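You operate a simulated robot arm through the tools that you are given. There is no shell and no other tool. Be economical: measure what you need, move in short steps, check, and stop when the job is done.

The job below is to be done with a simulated two-armed robot. You get a single attempt, and the scene is never put back.

Task
On the top of the test bench, fold the blue cloth in half.

It is judged by the outcome, as a careful person would: the job done as asked, and still so three seconds after it is handed in. It fails if anything else is knocked over, pushed out of place, dropped, spilled or broken. Flat cloth is picked up by pressing the open fingertips on it (5 to 10 N) and closing them slowly along it; thin cloth reads only 2 to 8 mm in the jaws.

Robot
Two 7-joint arms with two-finger parallel grippers on one trunk, on a base that drives. Base frame: it is fixed to the floor where the robot stands at the start and does not move with it; the origin is under the middle of the robot, x ahead of it, y to its left, z up; the surface under the hand at the start is at about z = 850. Readings come in mm, rad, newtons and seconds.
The left shoulder is at the start at [70, 177, 1045], the right one opposite. With the tool pointing down near the work surface each hand reaches from about 300 to 740 mm from the robot's upright axis, wherever it stands, measured 20 degrees to its own side. Places, roughly: top of the test bench [700, 400, 800]. Payload 3.43 kg a hand.
The TCP of each hand is the grasp point between the finger pads, 30 mm short of the fingertips. In the tool frame z runs along the fingers and y along their closing line. Largest opening 94 mm; finger width 28, thickness 10; the body of the gripper, 50 by 96 mm, starts 55 mm behind the TCP.
Orientation is told as [roll, pitch, yaw] about the base's x, y, z axes, in that order, counted from this pose: with the fingers straight down and closing along the base's y, the tool's x points along the base's -x, its y along +y and its z along -z.

Tools
- The arms move only by the tool nudge_tool. It takes "left_deltas", "right_deltas" or both (then of equal length, played together; a hand with none holds still); each is one flat list of numbers, 7 for each row, row after row: the shift along the tool's x, y, z in mm, then the turn, a rotation vector about the tool's x, y, z in rad, then the opening in per cent of the stroke, from 0 (shut) to 100 (fully open). In form: [tx, ty, tz, rx, ry, rz, gripper, tx, ty, tz, rx, ry, rz, gripper, ...]. A call has 1 to 10 rows; each row shifts and turns the commanded pose from where the row before left it, along the tool's axes as they then stand. A row lasts 0.2 s, in which the tool goes at most 50 mm and 0.15 rad; a call with a longer step from one row to the next is refused whole, and so is a gripper value outside its range. Where a pose cannot be reached the arm comes as near as it can. A force on the tool above 40 N (or 10 N above the force at the start of the call, whichever is more), or a blocked arm, ends the call early, and 0.2 s more pass. The fingers move at their own pace (about 153 mm/s each) and stop on an object; they squeeze with about 28 N. The grip force told is the motor's: it shows also when the fingers shut on nothing. Time passes only in rows, and 0.2 s behind the last, so rows that do not move let the fingers close. It gives the time, the measured TCP pose, the force on the tool (base axes), the opening and the grip force at its end, in the units of the frame above (readings bear some noise), with the torque about the TCP (base axes, N m) and any sound that the robot's microphone picked up, and new pictures: "pictures" is both (left out), scene, wrist or none (wrist: the cameras of the hands that moved).
- Cameras (640 x 400 px; columns grow to the right, rows downward): "scene" is now at [128.8, 3.5, 1346.6]; the picture's right is [0.02, -1.00, 0.00], its down [-0.74, -0.02, -0.68] and it looks along [0.68, 0.01, -0.74] (base axes); focal length 257 px, centre (320, 200). "left" rides on the left gripper at [76, -14, -102] in its tool frame; the picture's right is [0.18, 0.98, 0.00], its down [-0.75, 0.14, -0.64] and it looks along [-0.63, 0.12, 0.77] (tool axes); focal length 243 px, centre (320, 200). "right" rides on the right gripper at [76, 14, -103] in its tool frame; the picture's right is [-0.18, 0.98, 0.00], its down [-0.75, -0.14, -0.64] and it looks along [-0.63, -0.12, 0.77] (tool axes); focal length 243 px, centre (320, 200). There is no depth. A picture from a camera that has moved, and an enlarged one, comes with that camera's place and axes in the base frame and with its lens.
- raise_lower(by): slides the trunk up (or, below 0, down) by that many mm; the arms and the scene camera ride with it, the base frame stays. It gives what a move gives, with no picture.
- roll_base(legs): drives the robot by 1 to 6 legs, each [ahead, turn to the left] in mm and rad, along the robot's own axes; the way and the turn of a leg run together, so that a leg with both is an arc; at most 1500 mm and 3.142 rad a leg. The arms and the cameras ride along, it lands a little off, and it stops where it bumps. It gives what a move gives, and a new picture of the scene camera.
- aim_head(pan, tilt): turns the head with the scene camera to pan (to the left, within 1.501 rad either way) and tilt (down, from -0.506 to 1.204), counted from straight ahead of the robot. It gives what a move gives, and a new picture of the scene camera.
- inspect(camera, box): a new picture of the part [left, top, right, bottom] of that camera's present view, enlarged. The clock stands still meanwhile.
- job_done(): hands the job in; it is judged then, once.

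Go step by step. Nothing tells you exact positions but the pictures and the camera data: compare them with the known pose of the tool, close in by small moves and look again before you grip or let go. The budget is 120 turns and 260 pictures, counting those below and the enlarged ones. Unless the task says otherwise, let go and move clear before handing in, and close with one line.

The tools are called as a command line: name --argument value ..., lists and objects as JSON in quotes. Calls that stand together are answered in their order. nudge_tool: Moves the arms, as the interface text tells. Its arguments: {"type":"object","properties":{"left_deltas":{"type":"array"},"right_deltas":{"type":"array"},"pictures":{"type":"string","enum":["both","scene","wrist","none"]}},"required":[]} The other tools are called the same way: raise_lower (by) slides the trunk up or down; roll_base (legs) drives the base; aim_head (pan, tilt) turns the head that bears the scene camera; inspect (camera, box) takes an enlarged picture of a part of a camera's view; job_done () hands the job in.

At the start:

```text
time_s: 0.0
left_eef_pos: [555.8, 187.0, 1036.8]
left_orientation: [0.002, -0.001, -0.002]
left_wrist_force: [0.0, 0.7, -0.7]
left_ft_torque: [0.0, 0.0, -0.01]
left_gripper_width: 94.0
left_finger_force: 0.0
right_eef_pos: [549.7, -205.4, 1079.8]
right_orientation: [0.0, 0.0, 0.001]
right_wrist_force: [-0.6, -0.5, 0.5]
right_ft_torque: [0.04, 0.0, 0.01]
right_gripper_width: 94.1
right_finger_force: 0.1
trunk travel left (down, up): [-625.0, 215.0]
robot x, y, heading: [0.2, -2.8, 0.001]
head pan, tilt: [0.021, 0.826]
```

scene: 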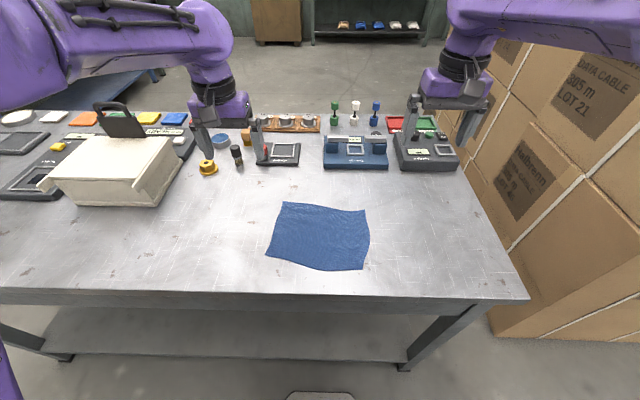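
right: 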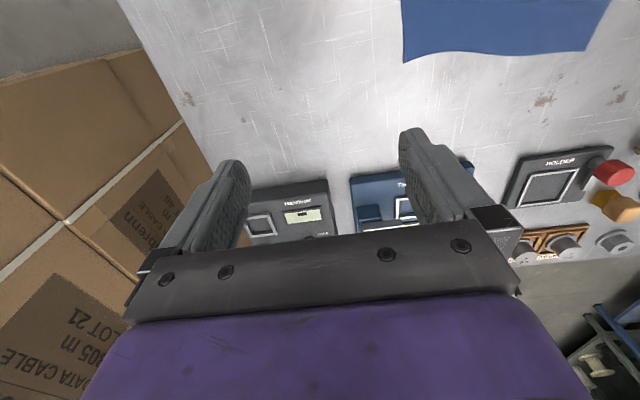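
left: 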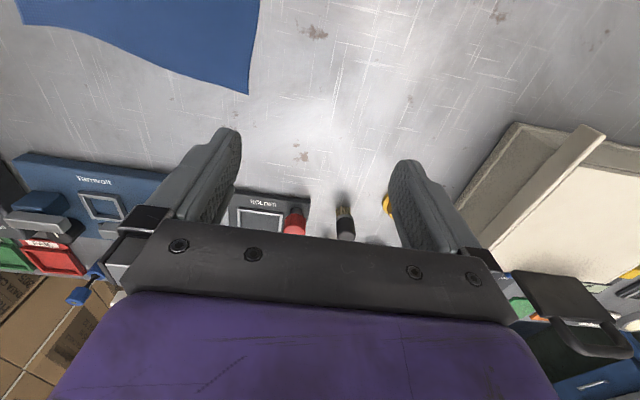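

The table is at z ≈ 850, as two cameras agree. The cloth's corners are roughly A(576,106), B(553,-107), C(388,-94) and D(417,124). I plan to pick up the near corners C and D with both hands and fold them over onto the far edge. First I move both hands above those corners.

nudge_tool --left_deltas '[26, -15.4, 15.4, 0, 0, 0, 40, 26, -15.4, 15.4, 0, 0, 0, 40, 26, -15.4, 15.4, 0, 0, 0, 40, 26, -15.4, 15.4, 0, 0, 0, 40, 26, -15.4, 15.4, 0, 0, 0, 40]' --right_deltas '[30.4, 25, 24, 0, 0, 0, 40, 30.4, 25, 24, 0, 0, 0, 40, 30.4, 25, 24, 0, 0, 0, 40, 30.4, 25, 24, 0, 0, 0, 40, 30.4, 25, 24, 0, 0, 0, 40]'

```text
time_s: 1.2
left_eef_pos: [426.6, 108.9, 959.1]
left_orientation: [0.0, -0.001, 0.0]
left_wrist_force: [-1.1, 0.9, 0.1]
left_ft_torque: [-0.01, -0.02, 0.01]
left_gripper_width: 37.6
left_finger_force: 0.1
right_eef_pos: [399.3, -78.9, 959.8]
right_orientation: [0.001, 0.0, 0.001]
right_wrist_force: [-0.4, 0.2, -0.1]
right_ft_torque: [-0.02, -0.02, -0.02]
right_gripper_width: 37.8
right_finger_force: 0.0
trunk travel left (down, up): [-625.0, 215.0]
robot x, y, heading: [-1.2, -2.5, 0.001]
head pan, tilt: [0.021, 0.826]
camera scene: at [127.9, 3.2, 1346.7], right [0.02, -1.0, 0.0], down [-0.73, -0.02, -0.68], along [0.68, 0.01, -0.73], focal length 257 px, centre (320, 200)
camera right: at [321.8, -65.8, 1061.8], right [0.18, 0.98, 0.0], down [0.75, -0.14, 0.64], along [0.63, -0.12, -0.77], focal length 243 px, centre (320, 200)
camera left: at [350.2, 95.9, 1062.1], right [-0.18, 0.98, 0.0], down [0.75, 0.14, 0.64], along [0.63, 0.12, -0.77], focal length 243 px, centre (320, 200)
```

scene: 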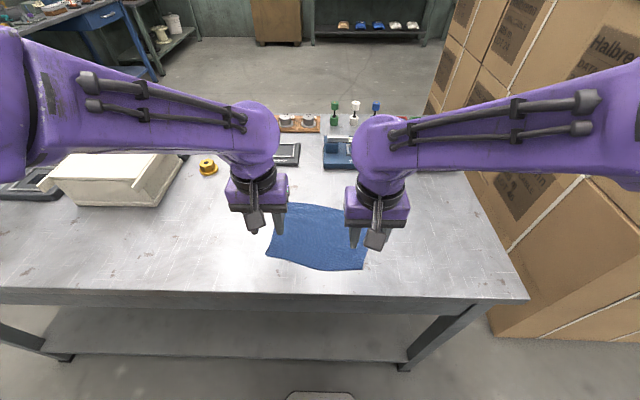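
right: 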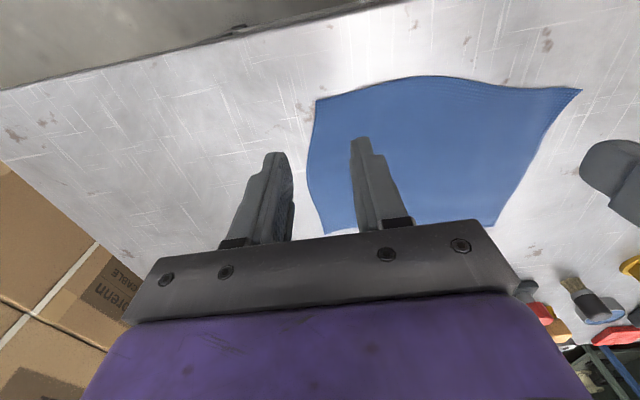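
left: 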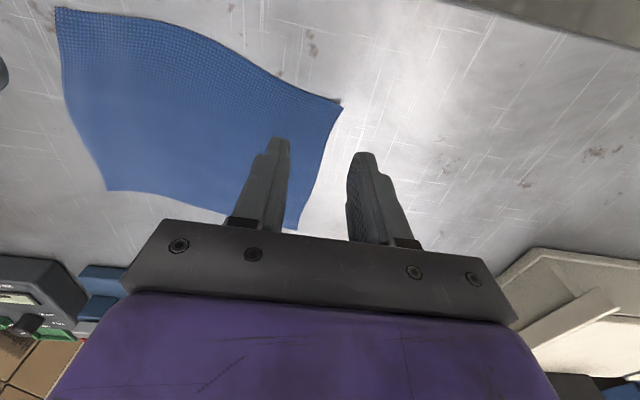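

I refined the corners from the wrist pictures: C≈(388,-82), D≈(417,128), A≈(574,104), B≈(551,-102). Next I lower both hands to just above the cloth near C and D with narrowed fingers.

nudge_tool --left_deltas '[2.2, -2, 25, 0, 0, 0, 26, 2.2, -2, 25, 0, 0, 0, 26, 2.2, -2, 23, 0, 0, 0, 26, 0, 0, 0, 0, 0, 0, 26]' --right_deltas '[0.4, 5, 25, 0, 0, 0, 26, 0.4, 5, 25, 0, 0, 0, 26, 0.4, 5, 24, 0, 0, 0, 26, 0, 0, 0, 0, 0, 0, 26]'

```text
time_s: 2.2
left_eef_pos: [419.8, 104.6, 886.7]
left_orientation: [0.001, -0.002, 0.0]
left_wrist_force: [-0.3, 0.2, -0.4]
left_ft_torque: [0.02, 0.01, 0.02]
left_gripper_width: 24.4
left_finger_force: 0.0
right_eef_pos: [399.0, -64.6, 886.1]
right_orientation: [0.001, 0.0, -0.001]
right_wrist_force: [-0.3, -0.4, 1.0]
right_ft_torque: [0.0, -0.03, 0.0]
right_gripper_width: 24.6
right_finger_force: 0.1
trunk travel left (down, up): [-625.0, 215.0]
robot x, y, heading: [1.0, -3.8, 0.0]
head pan, tilt: [0.021, 0.826]
camera scene: at [127.9, 3.3, 1346.7], right [0.02, -1.0, 0.0], down [-0.73, -0.02, -0.68], along [0.68, 0.01, -0.73], focal length 257 px, centre (320, 200)
camera right: at [321.0, -51.2, 989.2], right [0.18, 0.98, 0.0], down [0.75, -0.14, 0.64], along [0.63, -0.12, -0.77], focal length 243 px, centre (320, 200)
camera left: at [343.4, 91.3, 989.0], right [-0.18, 0.98, 0.0], down [0.75, 0.14, 0.64], along [0.63, 0.12, -0.77], focal length 243 px, centre (320, 200)
```

scene: 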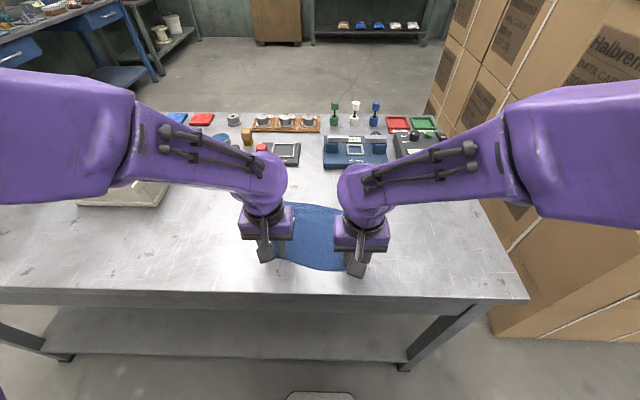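
right: 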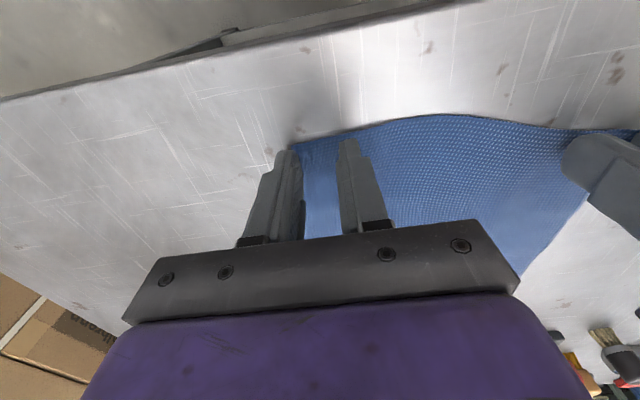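
left: 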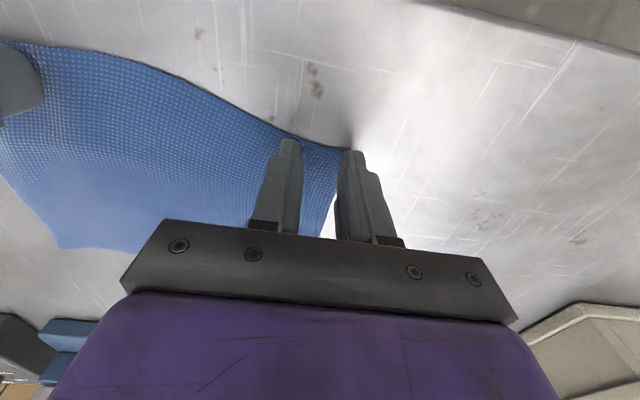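

Both outer fingers are almost on the cloth's corners. I take a closer look before pressing.

inspect --camera "right" --box '[220, 90, 440, 240]'

inspect --camera "left" --box '[210, 90, 430, 240]'

```text
2.67 times, centred on (330, 165) of right
camera zoom: at [321.0, -51.2, 989.2], right [0.18, 0.98, 0.0], down [0.75, -0.14, 0.64], along [0.63, -0.12, -0.77], focal length 647 px, centre (293, 293)
```

zoom: 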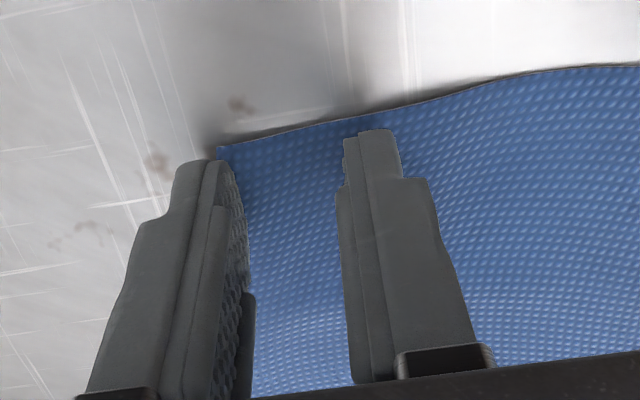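

```text
2.67 times, centred on (320, 165) of left
camera zoom: at [343.4, 91.3, 989.0], right [-0.18, 0.98, 0.0], down [0.75, 0.14, 0.64], along [0.63, 0.12, -0.77], focal length 647 px, centre (320, 293)
```

zoom: 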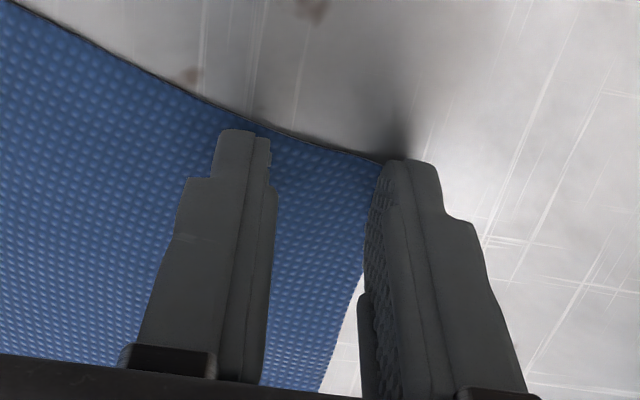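

The outer fingertips need to sit further in. I shift both hands inward and press down in small steps.

nudge_tool --left_deltas '[4, -13, 0, 0, 0, 0, 26, 0, 0, 2, 0, 0, 0, 26, 0, 0, 2, 0, 0, 0, 26, 0, 0, 1.5, 0, 0, 0, 26, 0, 0, 1, 0, 0, 0, 26]' --right_deltas '[2, 12, 0, 0, 0, 0, 26, 0, 0, 2, 0, 0, 0, 26, 0, 0, 2, 0, 0, 0, 26, 0, 0, 1.5, 0, 0, 0, 26, 0, 0, 1, 0, 0, 0, 26]' --pictures "wrist"

```text
time_s: 3.4
left_eef_pos: [416.7, 90.4, 882.2]
left_orientation: [0.0, -0.002, 0.001]
left_wrist_force: [1.3, 1.1, 4.0]
left_ft_torque: [0.0, -0.05, 0.03]
left_gripper_width: 24.4
left_finger_force: 0.0
right_eef_pos: [394.6, -52.8, 881.1]
right_orientation: [-0.001, -0.002, -0.001]
right_wrist_force: [1.2, -0.4, 6.8]
right_ft_torque: [-0.02, -0.03, 0.0]
right_gripper_width: 24.5
right_finger_force: 0.1
trunk travel left (down, up): [-625.0, 215.0]
robot x, y, heading: [1.0, 0.6, 0.003]
head pan, tilt: [0.021, 0.826]
camera right: at [317.9, -39.0, 984.2], right [0.18, 0.98, 0.0], down [0.75, -0.14, 0.64], along [0.63, -0.12, -0.77], focal length 243 px, centre (320, 200)
camera left: at [339.4, 77.6, 983.7], right [-0.18, 0.98, 0.0], down [0.75, 0.14, 0.64], along [0.63, 0.12, -0.77], focal length 243 px, centre (320, 200)
```

right: 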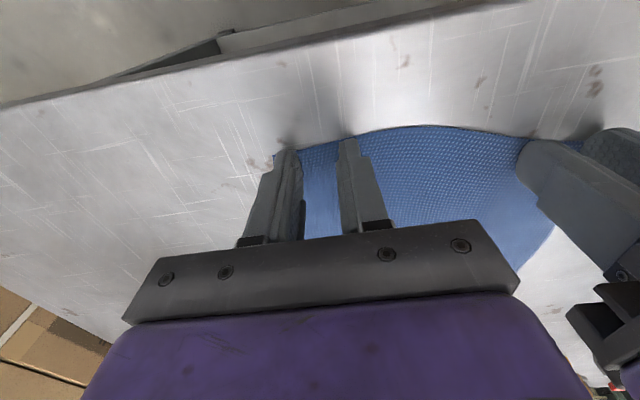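
left: 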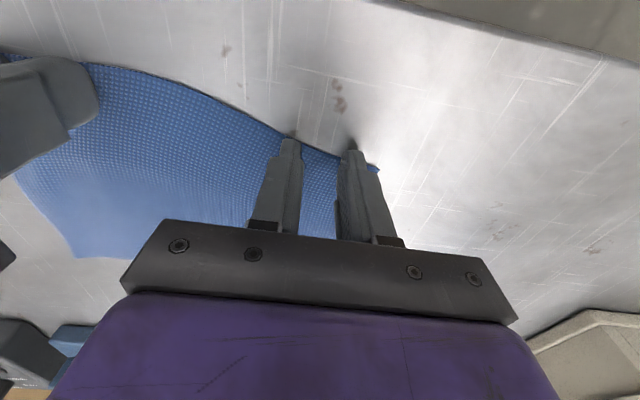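

Both hands press on the cloth at 4 and 7 N. Now I close the fingers slowly.

nudge_tool --left_deltas '[0, 0, 1, 0, 0, 0, 25, 0, 0, 0, 0, 0, 0, 22, 0, 0, 0, 0, 0, 0, 19, 0, 0, 0, 0, 0, 0, 16, 0, 0, 0, 0, 0, 0, 13, 0, 0, 0, 0, 0, 0, 10, 0, 0, 0, 0, 0, 0, 7, 0, 0, 0, 0, 0, 0, 4, 0, 0, 0, 0, 0, 0, 0, 0, 0, 0, 0, 0, 0, 0]' --right_deltas '[0, 0, 0.3, 0, 0, 0, 25, 0, 0, 0, 0, 0, 0, 22, 0, 0, 0, 0, 0, 0, 19, 0, 0, 0, 0, 0, 0, 16, 0, 0, 0, 0, 0, 0, 13, 0, 0, 0, 0, 0, 0, 10, 0, 0, 0, 0, 0, 0, 7, 0, 0, 0, 0, 0, 0, 4, 0, 0, 0, 0, 0, 0, 0, 0, 0, 0, 0, 0, 0, 0]' --pictures "wrist"

```text
time_s: 5.6
left_eef_pos: [413.0, 89.0, 881.2]
left_orientation: [-0.001, -0.003, 0.001]
left_wrist_force: [-2.0, -13.1, 25.9]
left_ft_torque: [-0.38, 0.01, -0.04]
left_gripper_width: 2.2
left_finger_force: 28.1
right_eef_pos: [392.7, -52.6, 881.0]
right_orientation: [0.0, -0.006, -0.001]
right_wrist_force: [2.3, 12.3, 4.7]
right_ft_torque: [0.36, -0.07, -0.04]
right_gripper_width: 2.0
right_finger_force: 27.7
trunk travel left (down, up): [-625.0, 215.0]
robot x, y, heading: [-4.1, -3.4, -0.002]
head pan, tilt: [0.021, 0.826]
camera right: at [315.7, -39.0, 984.4], right [0.18, 0.98, 0.0], down [0.75, -0.14, 0.64], along [0.63, -0.12, -0.76], focal length 243 px, centre (320, 200)
camera left: at [337.2, 76.9, 983.4], right [-0.18, 0.98, 0.0], down [0.75, 0.14, 0.65], along [0.63, 0.12, -0.76], focal length 243 px, centre (320, 200)
```

right: 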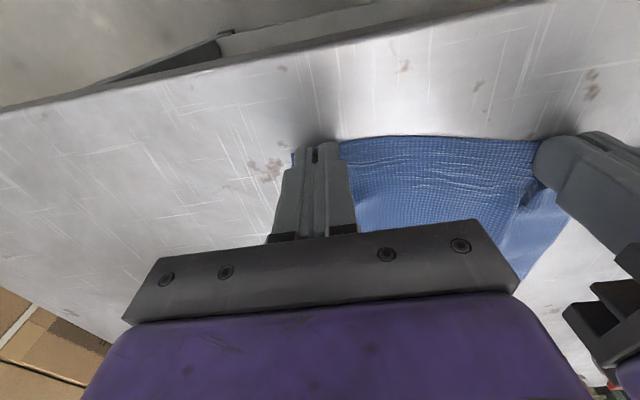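
left: 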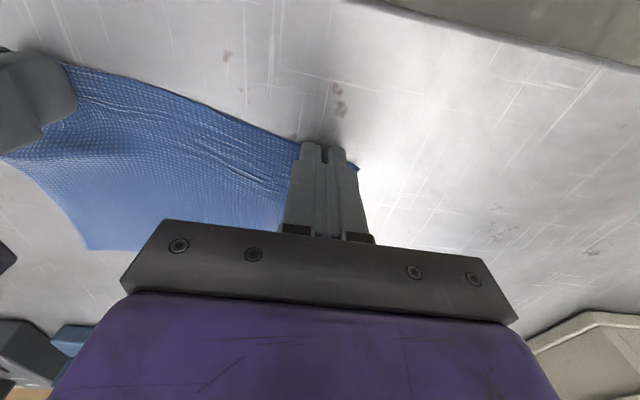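

Both grips read about 2 mm, and the cloth between them is taut at 12 N, so both hands hold it. I ease them slightly toward each other while lifting and then look.

nudge_tool --left_deltas '[0, -2, 5, 0, 0, 0, 0, 0, -2, -10, 0, 0, 0, 0, 0, 0, -12, 0, 0, 0, 0, 0, 0, -13, 0, 0, 0, 0]' --right_deltas '[0, 2, -5, 0, 0, 0, 0, 0, 2, -10, 0, 0, 0, 0, 0, 0, -12, 0, 0, 0, 0, 0, 0, -13, 0, 0, 0, 0]'

```text
time_s: 5.9
left_eef_pos: [414.9, 89.1, 881.3]
left_orientation: [-0.004, -0.006, -0.002]
left_wrist_force: [-3.8, -7.0, 15.1]
left_ft_torque: [-0.22, 0.09, -0.04]
left_gripper_width: 2.0
left_finger_force: 28.4
right_eef_pos: [394.2, -51.6, 883.1]
right_orientation: [0.003, -0.004, -0.002]
right_wrist_force: [0.4, 7.1, 7.8]
right_ft_torque: [0.23, -0.05, 0.0]
right_gripper_width: 1.7
right_finger_force: 27.8
trunk travel left (down, up): [-625.0, 215.0]
robot x, y, heading: [1.9, -2.6, 0.001]
head pan, tilt: [0.021, 0.826]
stopped in row 1 (left hand): the force on the tool passed its limit at 45 N (the readings are from after the stop); the commanded pose is now the measured one
camera scene: at [126.0, 3.4, 1346.7], right [0.02, -1.0, 0.0], down [-0.73, -0.02, -0.68], along [0.68, 0.01, -0.73], focal length 257 px, centre (320, 200)
camera right: at [316.3, -37.5, 985.5], right [0.19, 0.98, 0.0], down [0.75, -0.14, 0.64], along [0.63, -0.12, -0.76], focal length 243 px, centre (320, 200)
camera left: at [338.2, 76.4, 983.2], right [-0.18, 0.98, 0.0], down [0.75, 0.14, 0.65], along [0.64, 0.12, -0.76], focal length 243 px, centre (320, 200)
```

scene: 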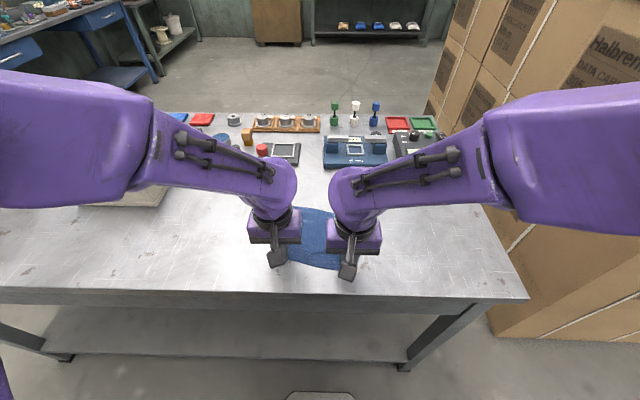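
right: 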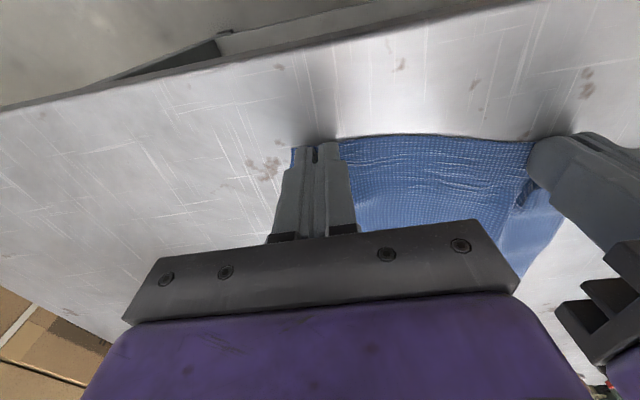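
left: 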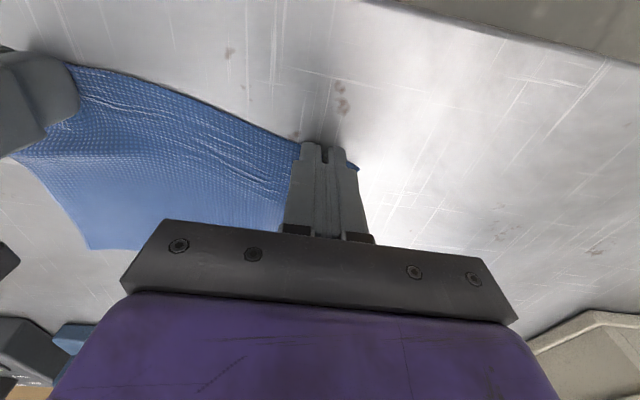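

A sign slip pressed the left hand down and the force limit stopped it; nothing was harmed. Now I lift both hands.

nudge_tool --left_deltas '[0, -2, -5, 0, 0, 0, 0, 0, -2, -10, 0, 0, 0, 0, 0, 0, -12, 0, 0, 0, 0, 0, 0, -13, 0, 0, 0, 0]' --right_deltas '[0, 2, -3, 0, 0, 0, 0, 0, 2, -10, 0, 0, 0, 0, 0, 0, -12, 0, 0, 0, 0, 0, 0, -13, 0, 0, 0, 0]'

```text
time_s: 6.9
left_eef_pos: [416.0, 85.7, 919.2]
left_orientation: [0.0, -0.002, -0.002]
left_wrist_force: [-0.1, -1.2, 0.2]
left_ft_torque: [0.0, 0.02, 0.0]
left_gripper_width: 1.8
left_finger_force: 27.6
right_eef_pos: [393.5, -48.7, 919.3]
right_orientation: [-0.001, 0.001, 0.001]
right_wrist_force: [0.4, 1.8, -0.2]
right_ft_torque: [0.07, -0.03, 0.02]
right_gripper_width: 2.0
right_finger_force: 27.6
trunk travel left (down, up): [-625.0, 215.0]
robot x, y, heading: [0.3, -2.8, 0.0]
head pan, tilt: [0.021, 0.826]
camera scene: at [128.0, 3.4, 1346.6], right [0.02, -1.0, 0.0], down [-0.73, -0.02, -0.68], along [0.68, 0.01, -0.73], focal length 257 px, centre (320, 200)
camera right: at [317.2, -34.6, 1022.6], right [0.18, 0.98, 0.0], down [0.75, -0.14, 0.64], along [0.63, -0.12, -0.77], focal length 243 px, centre (320, 200)
camera left: at [339.8, 73.2, 1021.6], right [-0.18, 0.98, 0.0], down [0.75, 0.14, 0.64], along [0.63, 0.12, -0.77], focal length 243 px, centre (320, 200)
```

scene: 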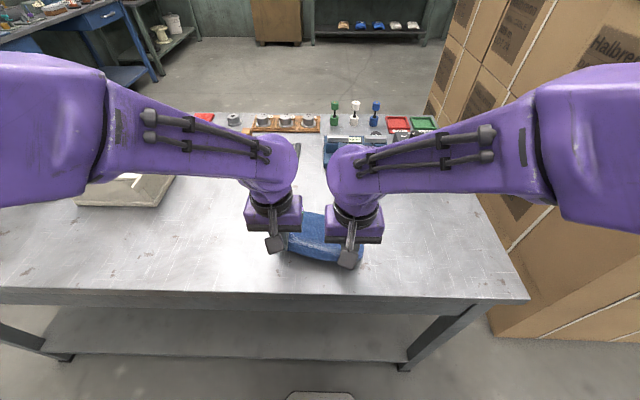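
right: 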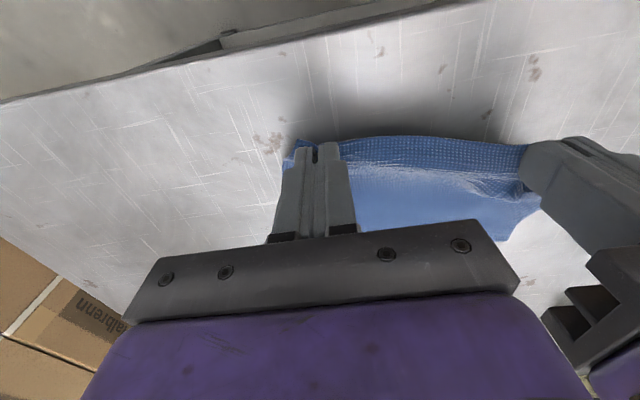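
left: 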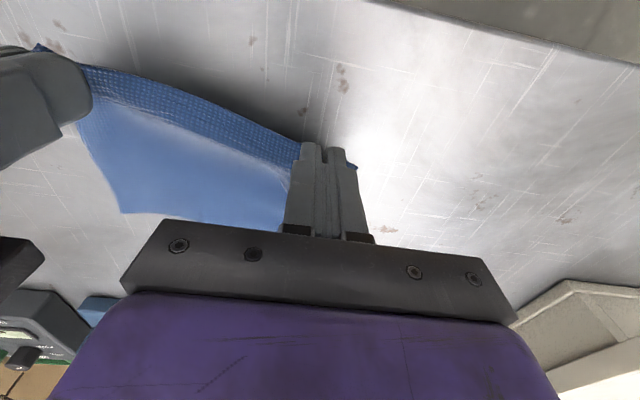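

The cloth is held at both corners and lifts cleanly. I carry the edge up and forward while pitching the fingers back toward the robot, so the edge turns over.

nudge_tool --left_deltas '[-22, 0, -10, 0, 0.1, 0, 0, -20.9, 0, -12.1, 0, 0.1, 0, 0, -19.6, 0, -14.2, 0, 0.1, 0, 0, -18.1, 0, -16.1, 0, 0.1, 0, 0]' --right_deltas '[-22, 0, -10, 0, 0.1, 0, 0, -20.9, 0, -12.1, 0, 0.1, 0, 0, -19.6, 0, -14.2, 0, 0.1, 0, 0, -18.1, 0, -16.1, 0, 0.1, 0, 0]'

```text
time_s: 7.9
left_eef_pos: [507.7, 86.4, 956.7]
left_orientation: [-0.003, 0.405, 0.001]
left_wrist_force: [0.1, -1.3, -0.4]
left_ft_torque: [-0.03, 0.07, 0.0]
left_gripper_width: 2.3
left_finger_force: 27.8
right_eef_pos: [486.4, -48.2, 956.6]
right_orientation: [-0.001, 0.405, 0.0]
right_wrist_force: [1.5, 1.8, 0.5]
right_ft_torque: [0.03, 0.04, 0.02]
right_gripper_width: 1.5
right_finger_force: 28.2
trunk travel left (down, up): [-625.0, 215.0]
robot x, y, heading: [-1.3, -0.7, -0.001]
head pan, tilt: [0.021, 0.826]
camera scene: at [132.8, 3.5, 1346.1], right [0.02, -1.0, 0.0], down [-0.74, -0.02, -0.68], along [0.68, 0.01, -0.74], focal length 257 px, centre (320, 200)
camera right: at [455.5, -34.8, 1082.0], right [0.17, 0.98, -0.07], down [0.95, -0.14, 0.29], along [0.28, -0.12, -0.95], focal length 243 px, centre (320, 200)
camera left: at [478.4, 73.4, 1081.1], right [-0.17, 0.98, 0.07], down [0.94, 0.14, 0.3], along [0.28, 0.12, -0.95], focal length 243 px, centre (320, 200)
```

scene: 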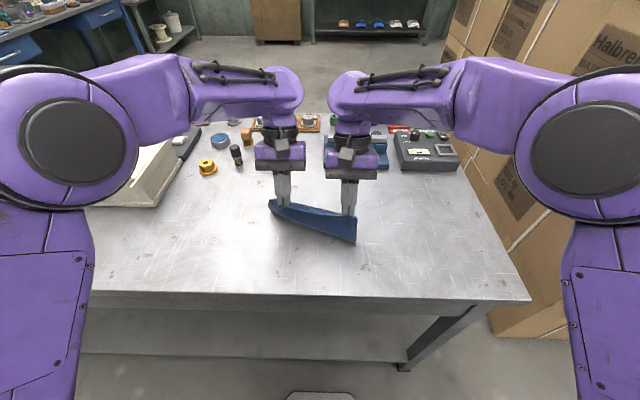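
right: 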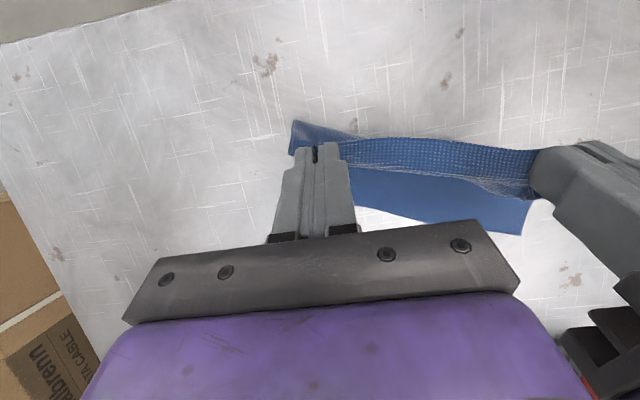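
left: 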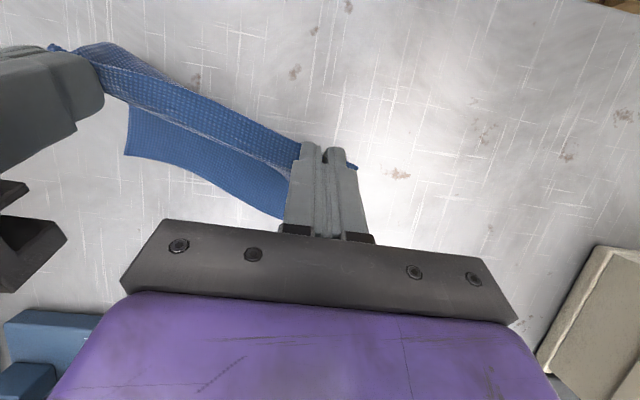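

The far edge now runs from about B(529,-77) to A(589,126), because the cloth has turned slightly. I continue the arc so that the left hand aims at (575,89) and the right at (537,-40), pitching further as they go.

nudge_tool --left_deltas '[-23.5, 0.6, -1.6, 0, 0.1, 0, 0, -23.3, 0.6, -3.9, 0, 0.1, 0, 0, -22.8, 0.6, -6.2, 0, 0.1, 0, 0, -22.1, 0.6, -8.5, 0, 0.1, 0, 0]' --right_deltas '[-19.6, 2, 0.1, 0, 0.1, 0, 0, -19.5, 2, -1.8, 0, 0.1, 0, 0, -19.3, 2, -3.8, 0, 0.1, 0, 0, -18.8, 2, -5.7, 0, 0.1, 0, 0]'

```text
time_s: 8.9
left_eef_pos: [551.9, 96.3, 899.7]
left_orientation: [-0.009, 0.725, 0.015]
left_wrist_force: [-1.6, -12.3, 3.1]
left_ft_torque: [-0.35, 0.19, 0.19]
left_gripper_width: 2.0
left_finger_force: 28.0
left hand out of reach, approached as far as the arm can: row 3, 4
right_eef_pos: [531.6, -41.7, 937.0]
right_orientation: [0.002, 0.657, -0.001]
right_wrist_force: [4.0, 11.6, -3.8]
right_ft_torque: [0.27, -0.09, -0.23]
right_gripper_width: 1.8
right_finger_force: 27.8
right hand out of reach, approached as far as the arm can: row 3, 4
trunk travel left (down, up): [-625.0, 215.0]
robot x, y, heading: [-2.2, -1.4, 0.001]
head pan, tilt: [0.021, 0.826]
camera scene: at [133.5, 4.6, 1346.1], right [0.02, -1.0, 0.0], down [-0.74, -0.02, -0.67], along [0.67, 0.01, -0.74], focal length 257 px, centre (320, 200)
camera right: at [532.4, -27.6, 1065.4], right [0.15, 0.98, -0.11], down [0.99, -0.14, 0.05], along [0.03, -0.12, -0.99], focal length 243 px, centre (320, 200)
camera left: at [563.7, 84.9, 1026.8], right [-0.16, 0.98, 0.12], down [0.99, 0.16, -0.02], along [-0.04, 0.11, -0.99], focal length 243 px, centre (320, 200)
```

scene: 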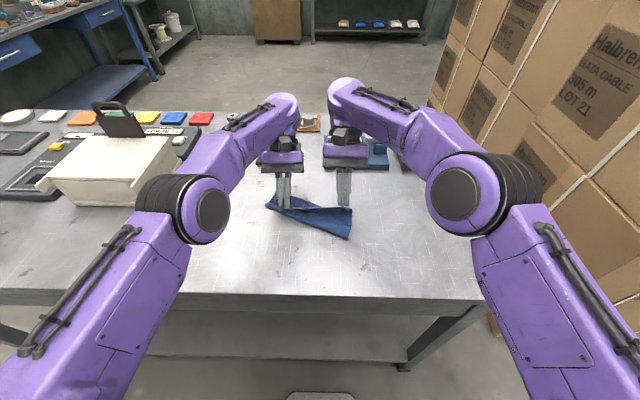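
right: 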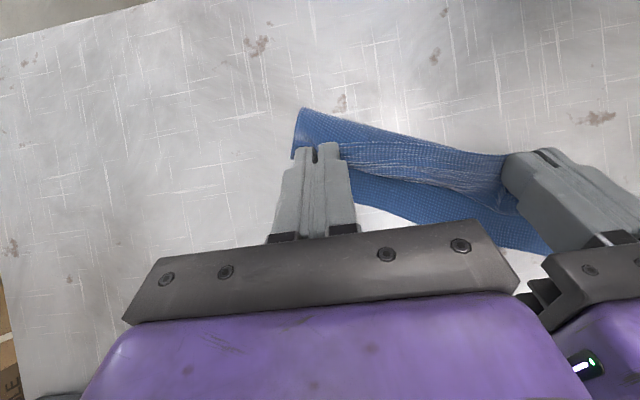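
left: 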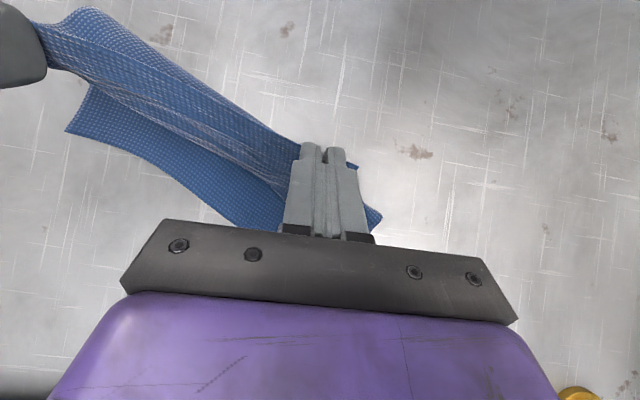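

The steep pitch is at the limit of reach, and the left hand has come out lower than the right. I zoom in to see how the cloth lies.

inspect --camera "scene" --box '[240, 150, 384, 250]'

inspect --camera "left" --box '[0, 0, 400, 250]'

```text
4.00 times, centred on (312, 200) of scene
camera zoom: at [133.5, 4.6, 1346.1], right [0.02, -1.0, 0.0], down [-0.74, -0.02, -0.67], along [0.67, 0.01, -0.74], focal length 1029 px, centre (352, 200)
```

zoom: 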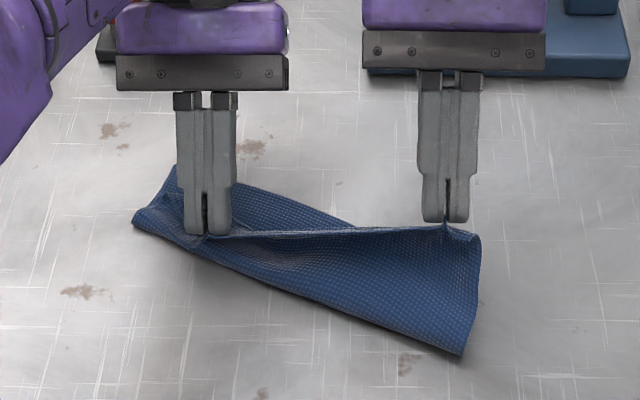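

```text
1.60 times, centred on (200, 125) of left
camera zoom: at [563.7, 84.9, 1026.8], right [-0.16, 0.98, 0.12], down [0.99, 0.16, -0.02], along [-0.04, 0.11, -0.99], focal length 388 px, centre (512, 320)
```

zoom: 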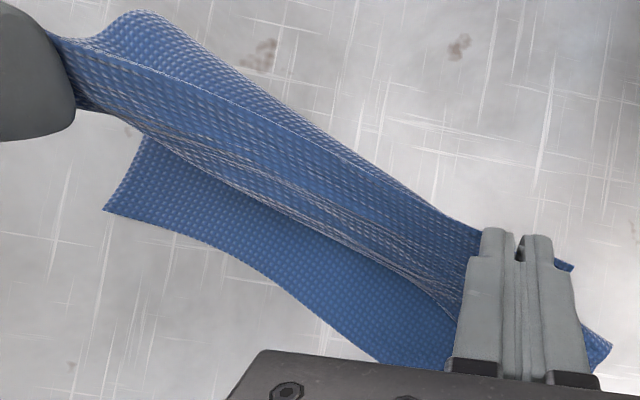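

The lying flap's far corners are at about A(605,117) and B(536,-70). I reduce the pitch to get back within reach and then see where the hands are.

nudge_tool --left_deltas '[0, 0, 0, 0, -0.1, 0, 0, 0, 0, 0, 0, -0.1, 0, 0, 0, 0, 0, 0, -0.1, 0, 0, 0, 0, 0, 0, -0.1, 0, 0]' --right_deltas '[0, 0, 0, 0, -0.1, 0, 0, 0, 0, 0, 0, -0.1, 0, 0, 0, 0, 0, 0, -0.1, 0, 0, 0, 0, 0, 0, -0.1, 0, 0]'

```text
time_s: 9.9
left_eef_pos: [548.5, 96.7, 902.9]
left_orientation: [-0.006, 0.323, 0.014]
left_wrist_force: [-3.5, -16.3, 5.0]
left_ft_torque: [-0.51, 0.12, 0.1]
left_gripper_width: 2.0
left_finger_force: 28.2
right_eef_pos: [527.2, -43.1, 940.1]
right_orientation: [0.003, 0.247, 0.001]
right_wrist_force: [3.0, 16.2, -5.4]
right_ft_torque: [0.52, -0.12, -0.15]
right_gripper_width: 1.8
right_finger_force: 28.3
trunk travel left (down, up): [-625.0, 215.0]
robot x, y, heading: [1.1, 2.7, -0.0]
head pan, tilt: [0.021, 0.826]
camera scene: at [127.1, 3.5, 1346.7], right [0.02, -1.0, 0.0], down [-0.73, -0.02, -0.68], along [0.68, 0.01, -0.73], focal length 257 px, centre (320, 200)
camera right: at [477.3, -30.0, 1058.9], right [0.18, 0.98, -0.04], down [0.89, -0.14, 0.44], along [0.42, -0.12, -0.9], focal length 243 px, centre (320, 200)
camera left: at [508.8, 83.0, 1023.5], right [-0.19, 0.98, 0.05], down [0.92, 0.16, 0.37], along [0.35, 0.12, -0.93], focal length 243 px, centre (320, 200)
```

scene: 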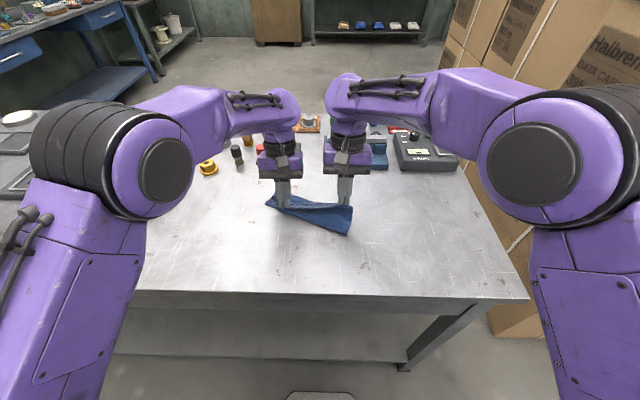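
right: 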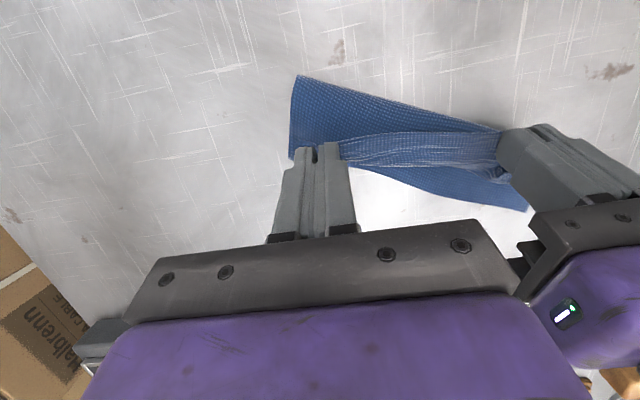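
left: 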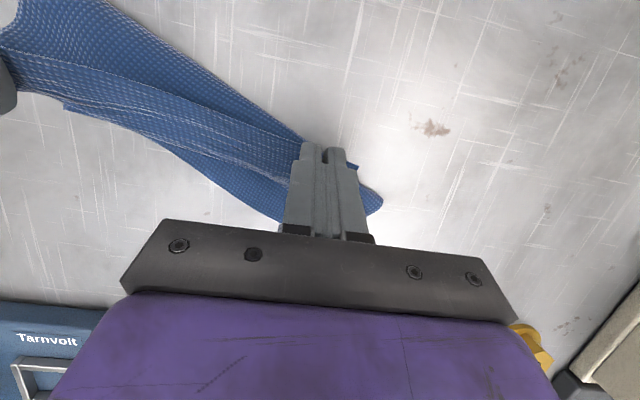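

The commanded pose follows the measured one. I bring the held edge over the far edge, with the left tip going to about (597,89) and the right to about (553,-27), both low, and bring the hands a little closer together to relieve the tension.

nudge_tool --left_deltas '[-13.5, -2, -2.2, 0, -0.03, 0, 0, -13.5, -2, -2.2, 0, -0.03, 0, 0, -13.5, -2, -2.2, 0, -0.03, 0, 0, -13.5, -2, -2.2, 0, -0.03, 0, 0]' --right_deltas '[-10.4, 4, 8.8, 0, -0.01, 0, 0, -10.4, 4, 8.8, 0, -0.01, 0, 0, -10.4, 4, 8.8, 0, -0.01, 0, 0, -10.4, 4, 8.8, 0, -0.01, 0, 0]'

inspect --camera "scene" --box '[240, 150, 384, 250]'

```text
time_s: 10.9
left_eef_pos: [606.3, 90.0, 893.9]
left_orientation: [-0.001, 0.204, 0.017]
left_wrist_force: [-0.1, -0.1, 0.5]
left_ft_torque: [-0.01, 0.01, -0.01]
left_gripper_width: 2.2
left_finger_force: 27.7
right_eef_pos: [563.5, -25.2, 896.4]
right_orientation: [-0.001, 0.212, 0.0]
right_wrist_force: [-0.6, 0.4, -0.2]
right_ft_torque: [-0.06, 0.0, -0.02]
right_gripper_width: 2.0
right_finger_force: 27.5
trunk travel left (down, up): [-625.0, 215.0]
robot x, y, heading: [-1.8, 1.1, 0.001]
head pan, tilt: [0.021, 0.826]
camera scene: at [129.8, 3.9, 1346.5], right [0.02, -1.0, 0.0], down [-0.74, -0.02, -0.68], along [0.68, 0.01, -0.74], focal length 257 px, centre (320, 200)
camera right: at [508.5, -12.9, 1012.2], right [0.18, 0.98, -0.04], down [0.87, -0.14, 0.47], along [0.46, -0.12, -0.88], focal length 243 px, centre (320, 200)
camera left: at [552.3, 76.5, 1009.2], right [-0.2, 0.98, 0.04], down [0.87, 0.16, 0.48], along [0.46, 0.13, -0.88], focal length 243 px, centre (320, 200)
```

scene: 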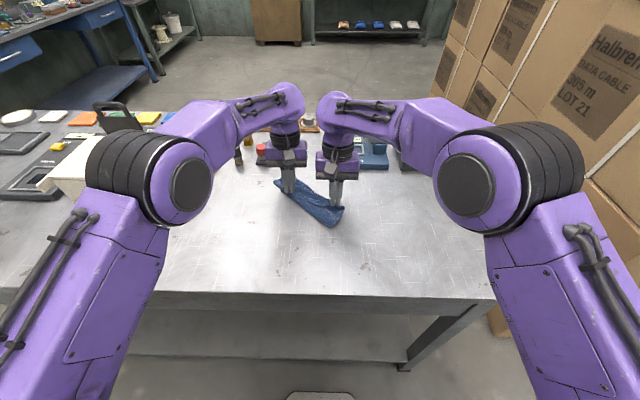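
right: 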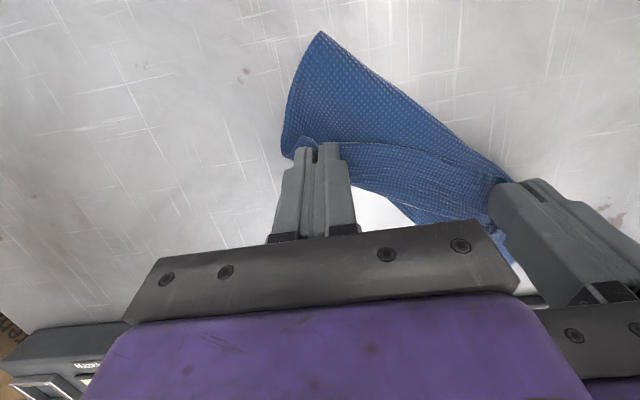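
left: 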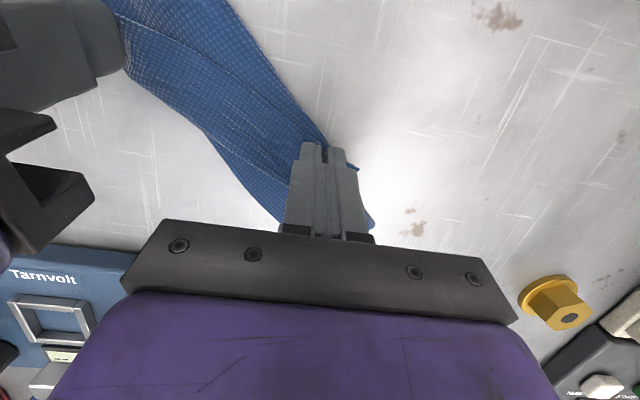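

```text
4.00 times, centred on (312, 200) of scene
camera zoom: at [129.8, 3.9, 1346.5], right [0.02, -1.0, 0.0], down [-0.74, -0.02, -0.68], along [0.68, 0.01, -0.74], focal length 1029 px, centre (352, 200)
```

zoom: 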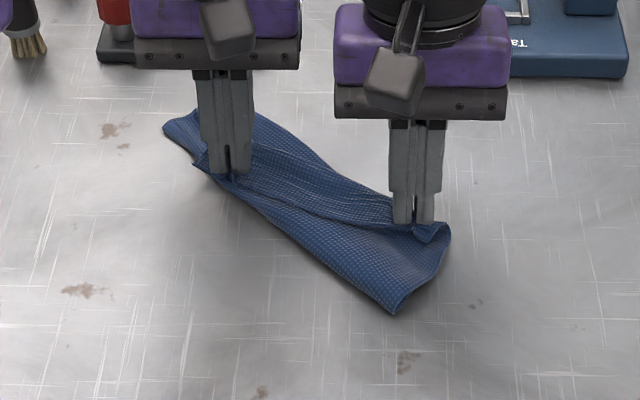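

The held edge now lies over the far part of the cloth, which looks folded though turned. I lower a little, release, and back off upward to look.

nudge_tool --left_deltas '[0, 0, 5, 0, 0, 0, 0, 0, 0, 4, 0, 0, 0, 0, 0, 0, 0, 0, 0, 0, 10, 0, 0, 0, 0, 0, 0, 20, 0, 0, -10, 0, 0, 0, 20, 0, 0, -25, 0, 0, 0, 20, 0, 0, -40, 0, 0, 0, 20]' --right_deltas '[0, 0, 5, 0, 0, 0, 0, 0, 0, 5, 0, 0, 0, 0, 0, 0, 0, 0, 0, 0, 10, 0, 0, 0, 0, 0, 0, 20, 0, 0, -10, 0, 0, 0, 20, 0, 0, -25, 0, 0, 0, 20, 0, 0, -40, 0, 0, 0, 20]'

inspect --camera "scene" --box '[240, 150, 384, 250]'

```text
time_s: 12.5
left_eef_pos: [617.3, 91.1, 959.4]
left_orientation: [-0.002, 0.203, 0.019]
left_wrist_force: [-0.6, -0.2, 0.1]
left_ft_torque: [-0.04, 0.03, 0.0]
left_gripper_width: 19.0
left_finger_force: 0.1
right_eef_pos: [572.9, -26.5, 961.0]
right_orientation: [-0.001, 0.21, 0.0]
right_wrist_force: [0.4, 0.1, 0.9]
right_ft_torque: [0.01, 0.0, -0.01]
right_gripper_width: 18.7
right_finger_force: 0.0
trunk travel left (down, up): [-625.0, 215.0]
robot x, y, heading: [-1.8, -2.8, 0.001]
head pan, tilt: [0.021, 0.826]
camera scene: at [128.1, 3.6, 1346.6], right [0.02, -1.0, 0.0], down [-0.73, -0.02, -0.68], along [0.68, 0.01, -0.73], focal length 257 px, centre (320, 200)
camera right: at [519.2, -13.7, 1077.4], right [0.18, 0.98, -0.04], down [0.87, -0.14, 0.47], along [0.46, -0.12, -0.88], focal length 243 px, centre (320, 200)
camera left: at [563.0, 77.0, 1075.6], right [-0.2, 0.98, 0.04], down [0.86, 0.16, 0.48], along [0.46, 0.12, -0.88], focal length 243 px, centre (320, 200)
```

scene: 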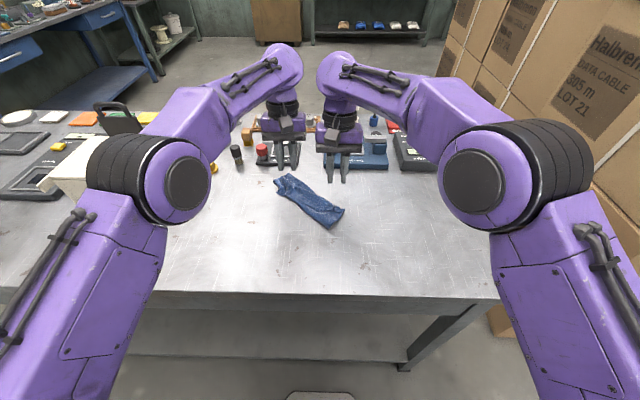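
right: 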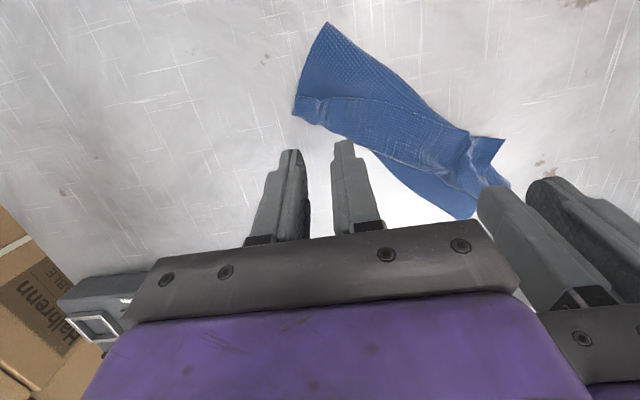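
left: 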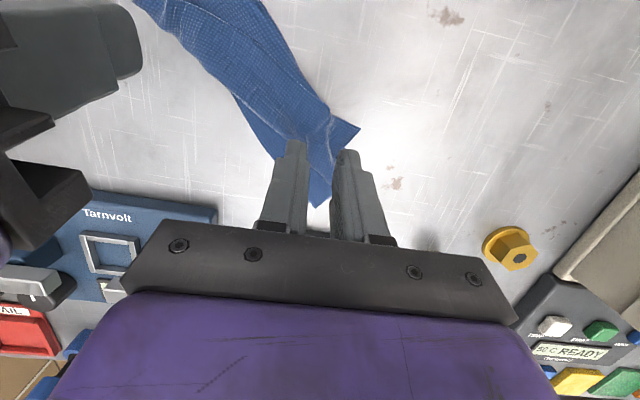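

```text
4.00 times, centred on (312, 200) of scene
camera zoom: at [128.1, 3.6, 1346.6], right [0.02, -1.0, 0.0], down [-0.73, -0.02, -0.68], along [0.68, 0.01, -0.73], focal length 1029 px, centre (352, 200)
```

zoom: 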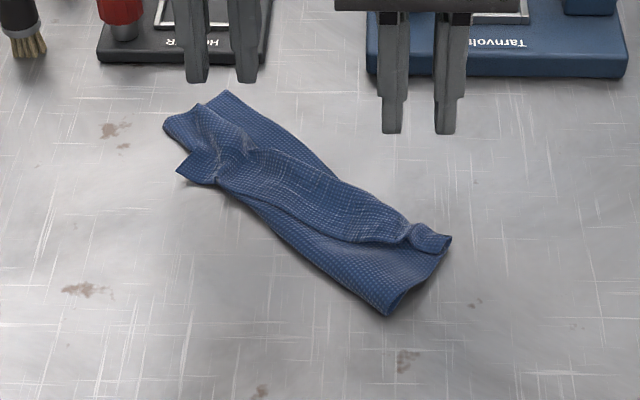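

The cloth is released and roughly folded, but the moved edge looks bunched and the left corner sticks out. I move the hands back and up for a clear look.

nudge_tool --left_deltas '[9, 0, -44, 0, -0.1, 0, 20, 4, 0, -45, 0, -0.1, 0, 20, 35, 0, -15, 0, 0, 0, 20, 40, 0, -15, 0, 0, 0, 20, 40, 0, 0, 0, 0, 0, 20]' --right_deltas '[9, 0, -44, 0, -0.1, 0, 20, 4, 0, -45, 0, -0.1, 0, 20, 25, -40, 0, 0, 0, 0, 20, 25, -40, 0, 0, 0, 0, 20, 20, -40, 0, 0, 0, 0, 20]'

inspect --camera "scene" --box '[260, 155, 364, 240]'

inspect --camera "left" --box '[100, 20, 500, 270]'

```text
time_s: 13.7
left_eef_pos: [502.0, 87.8, 1082.1]
left_orientation: [0.0, 0.002, 0.017]
left_wrist_force: [-0.8, -0.5, 0.4]
left_ft_torque: [0.0, 0.01, -0.05]
left_gripper_width: 19.0
left_finger_force: 0.1
right_eef_pos: [503.8, -147.4, 1050.1]
right_orientation: [0.001, 0.007, 0.0]
right_wrist_force: [-0.9, -0.7, 0.0]
right_ft_torque: [0.01, -0.01, -0.01]
right_gripper_width: 18.7
right_finger_force: 0.1
trunk travel left (down, up): [-625.0, 215.0]
robot x, y, heading: [-3.8, -0.7, 0.002]
head pan, tilt: [0.021, 0.826]
camera scene: at [126.5, 2.1, 1346.8], right [0.02, -1.0, 0.0], down [-0.73, -0.01, -0.68], along [0.68, 0.02, -0.73], focal length 257 px, centre (320, 200)
camera right: at [427.2, -133.3, 1154.3], right [0.18, 0.98, 0.0], down [0.76, -0.14, 0.64], along [0.63, -0.12, -0.77], focal length 243 px, centre (320, 200)
camera left: at [426.4, 73.4, 1183.8], right [-0.2, 0.98, 0.0], down [0.75, 0.16, 0.64], along [0.63, 0.13, -0.77], focal length 243 px, centre (320, 200)
```

scene: 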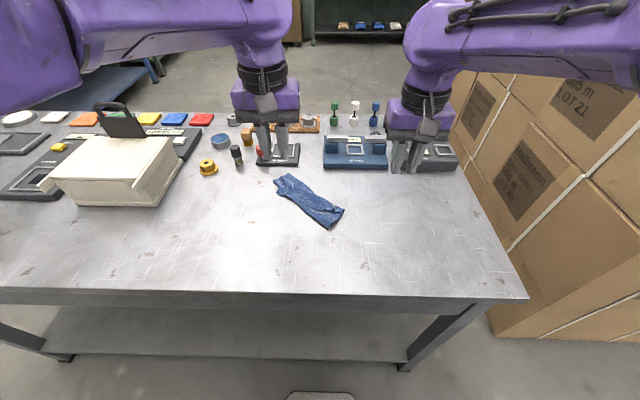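
right: 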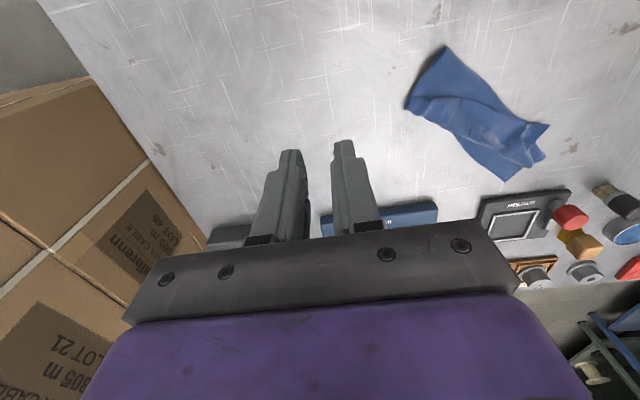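
left: 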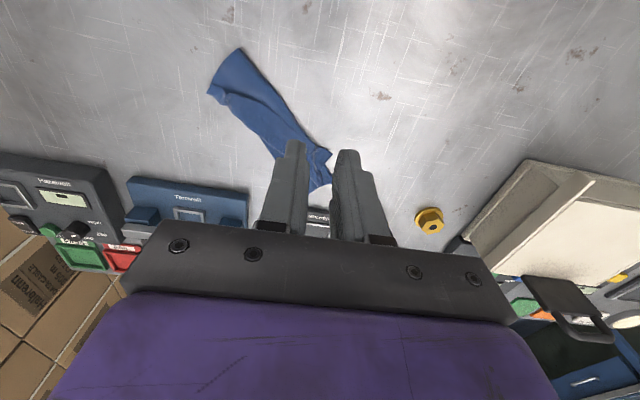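

```text
4.71 times, centred on (312, 198) of scene
camera zoom: at [126.5, 2.1, 1346.8], right [0.02, -1.0, 0.0], down [-0.73, -0.01, -0.68], along [0.68, 0.02, -0.73], focal length 1211 px, centre (358, 212)
```

zoom: 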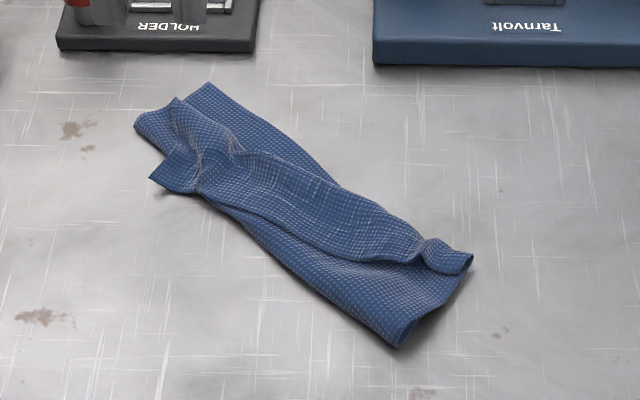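

```text
1.60 times, centred on (300, 145) of left
camera zoom: at [426.4, 73.4, 1183.8], right [-0.2, 0.98, 0.0], down [0.75, 0.16, 0.64], along [0.63, 0.13, -0.77], focal length 388 px, centre (352, 288)
```

zoom: 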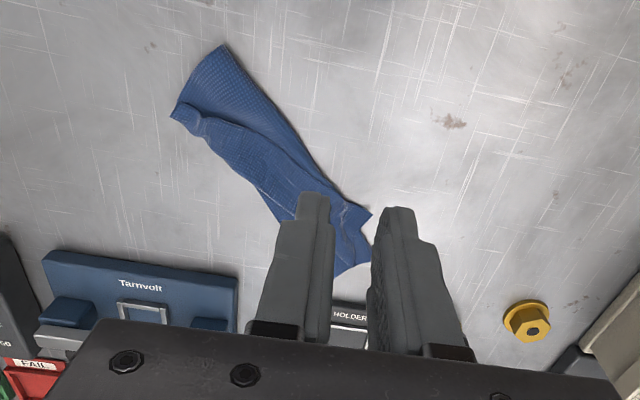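

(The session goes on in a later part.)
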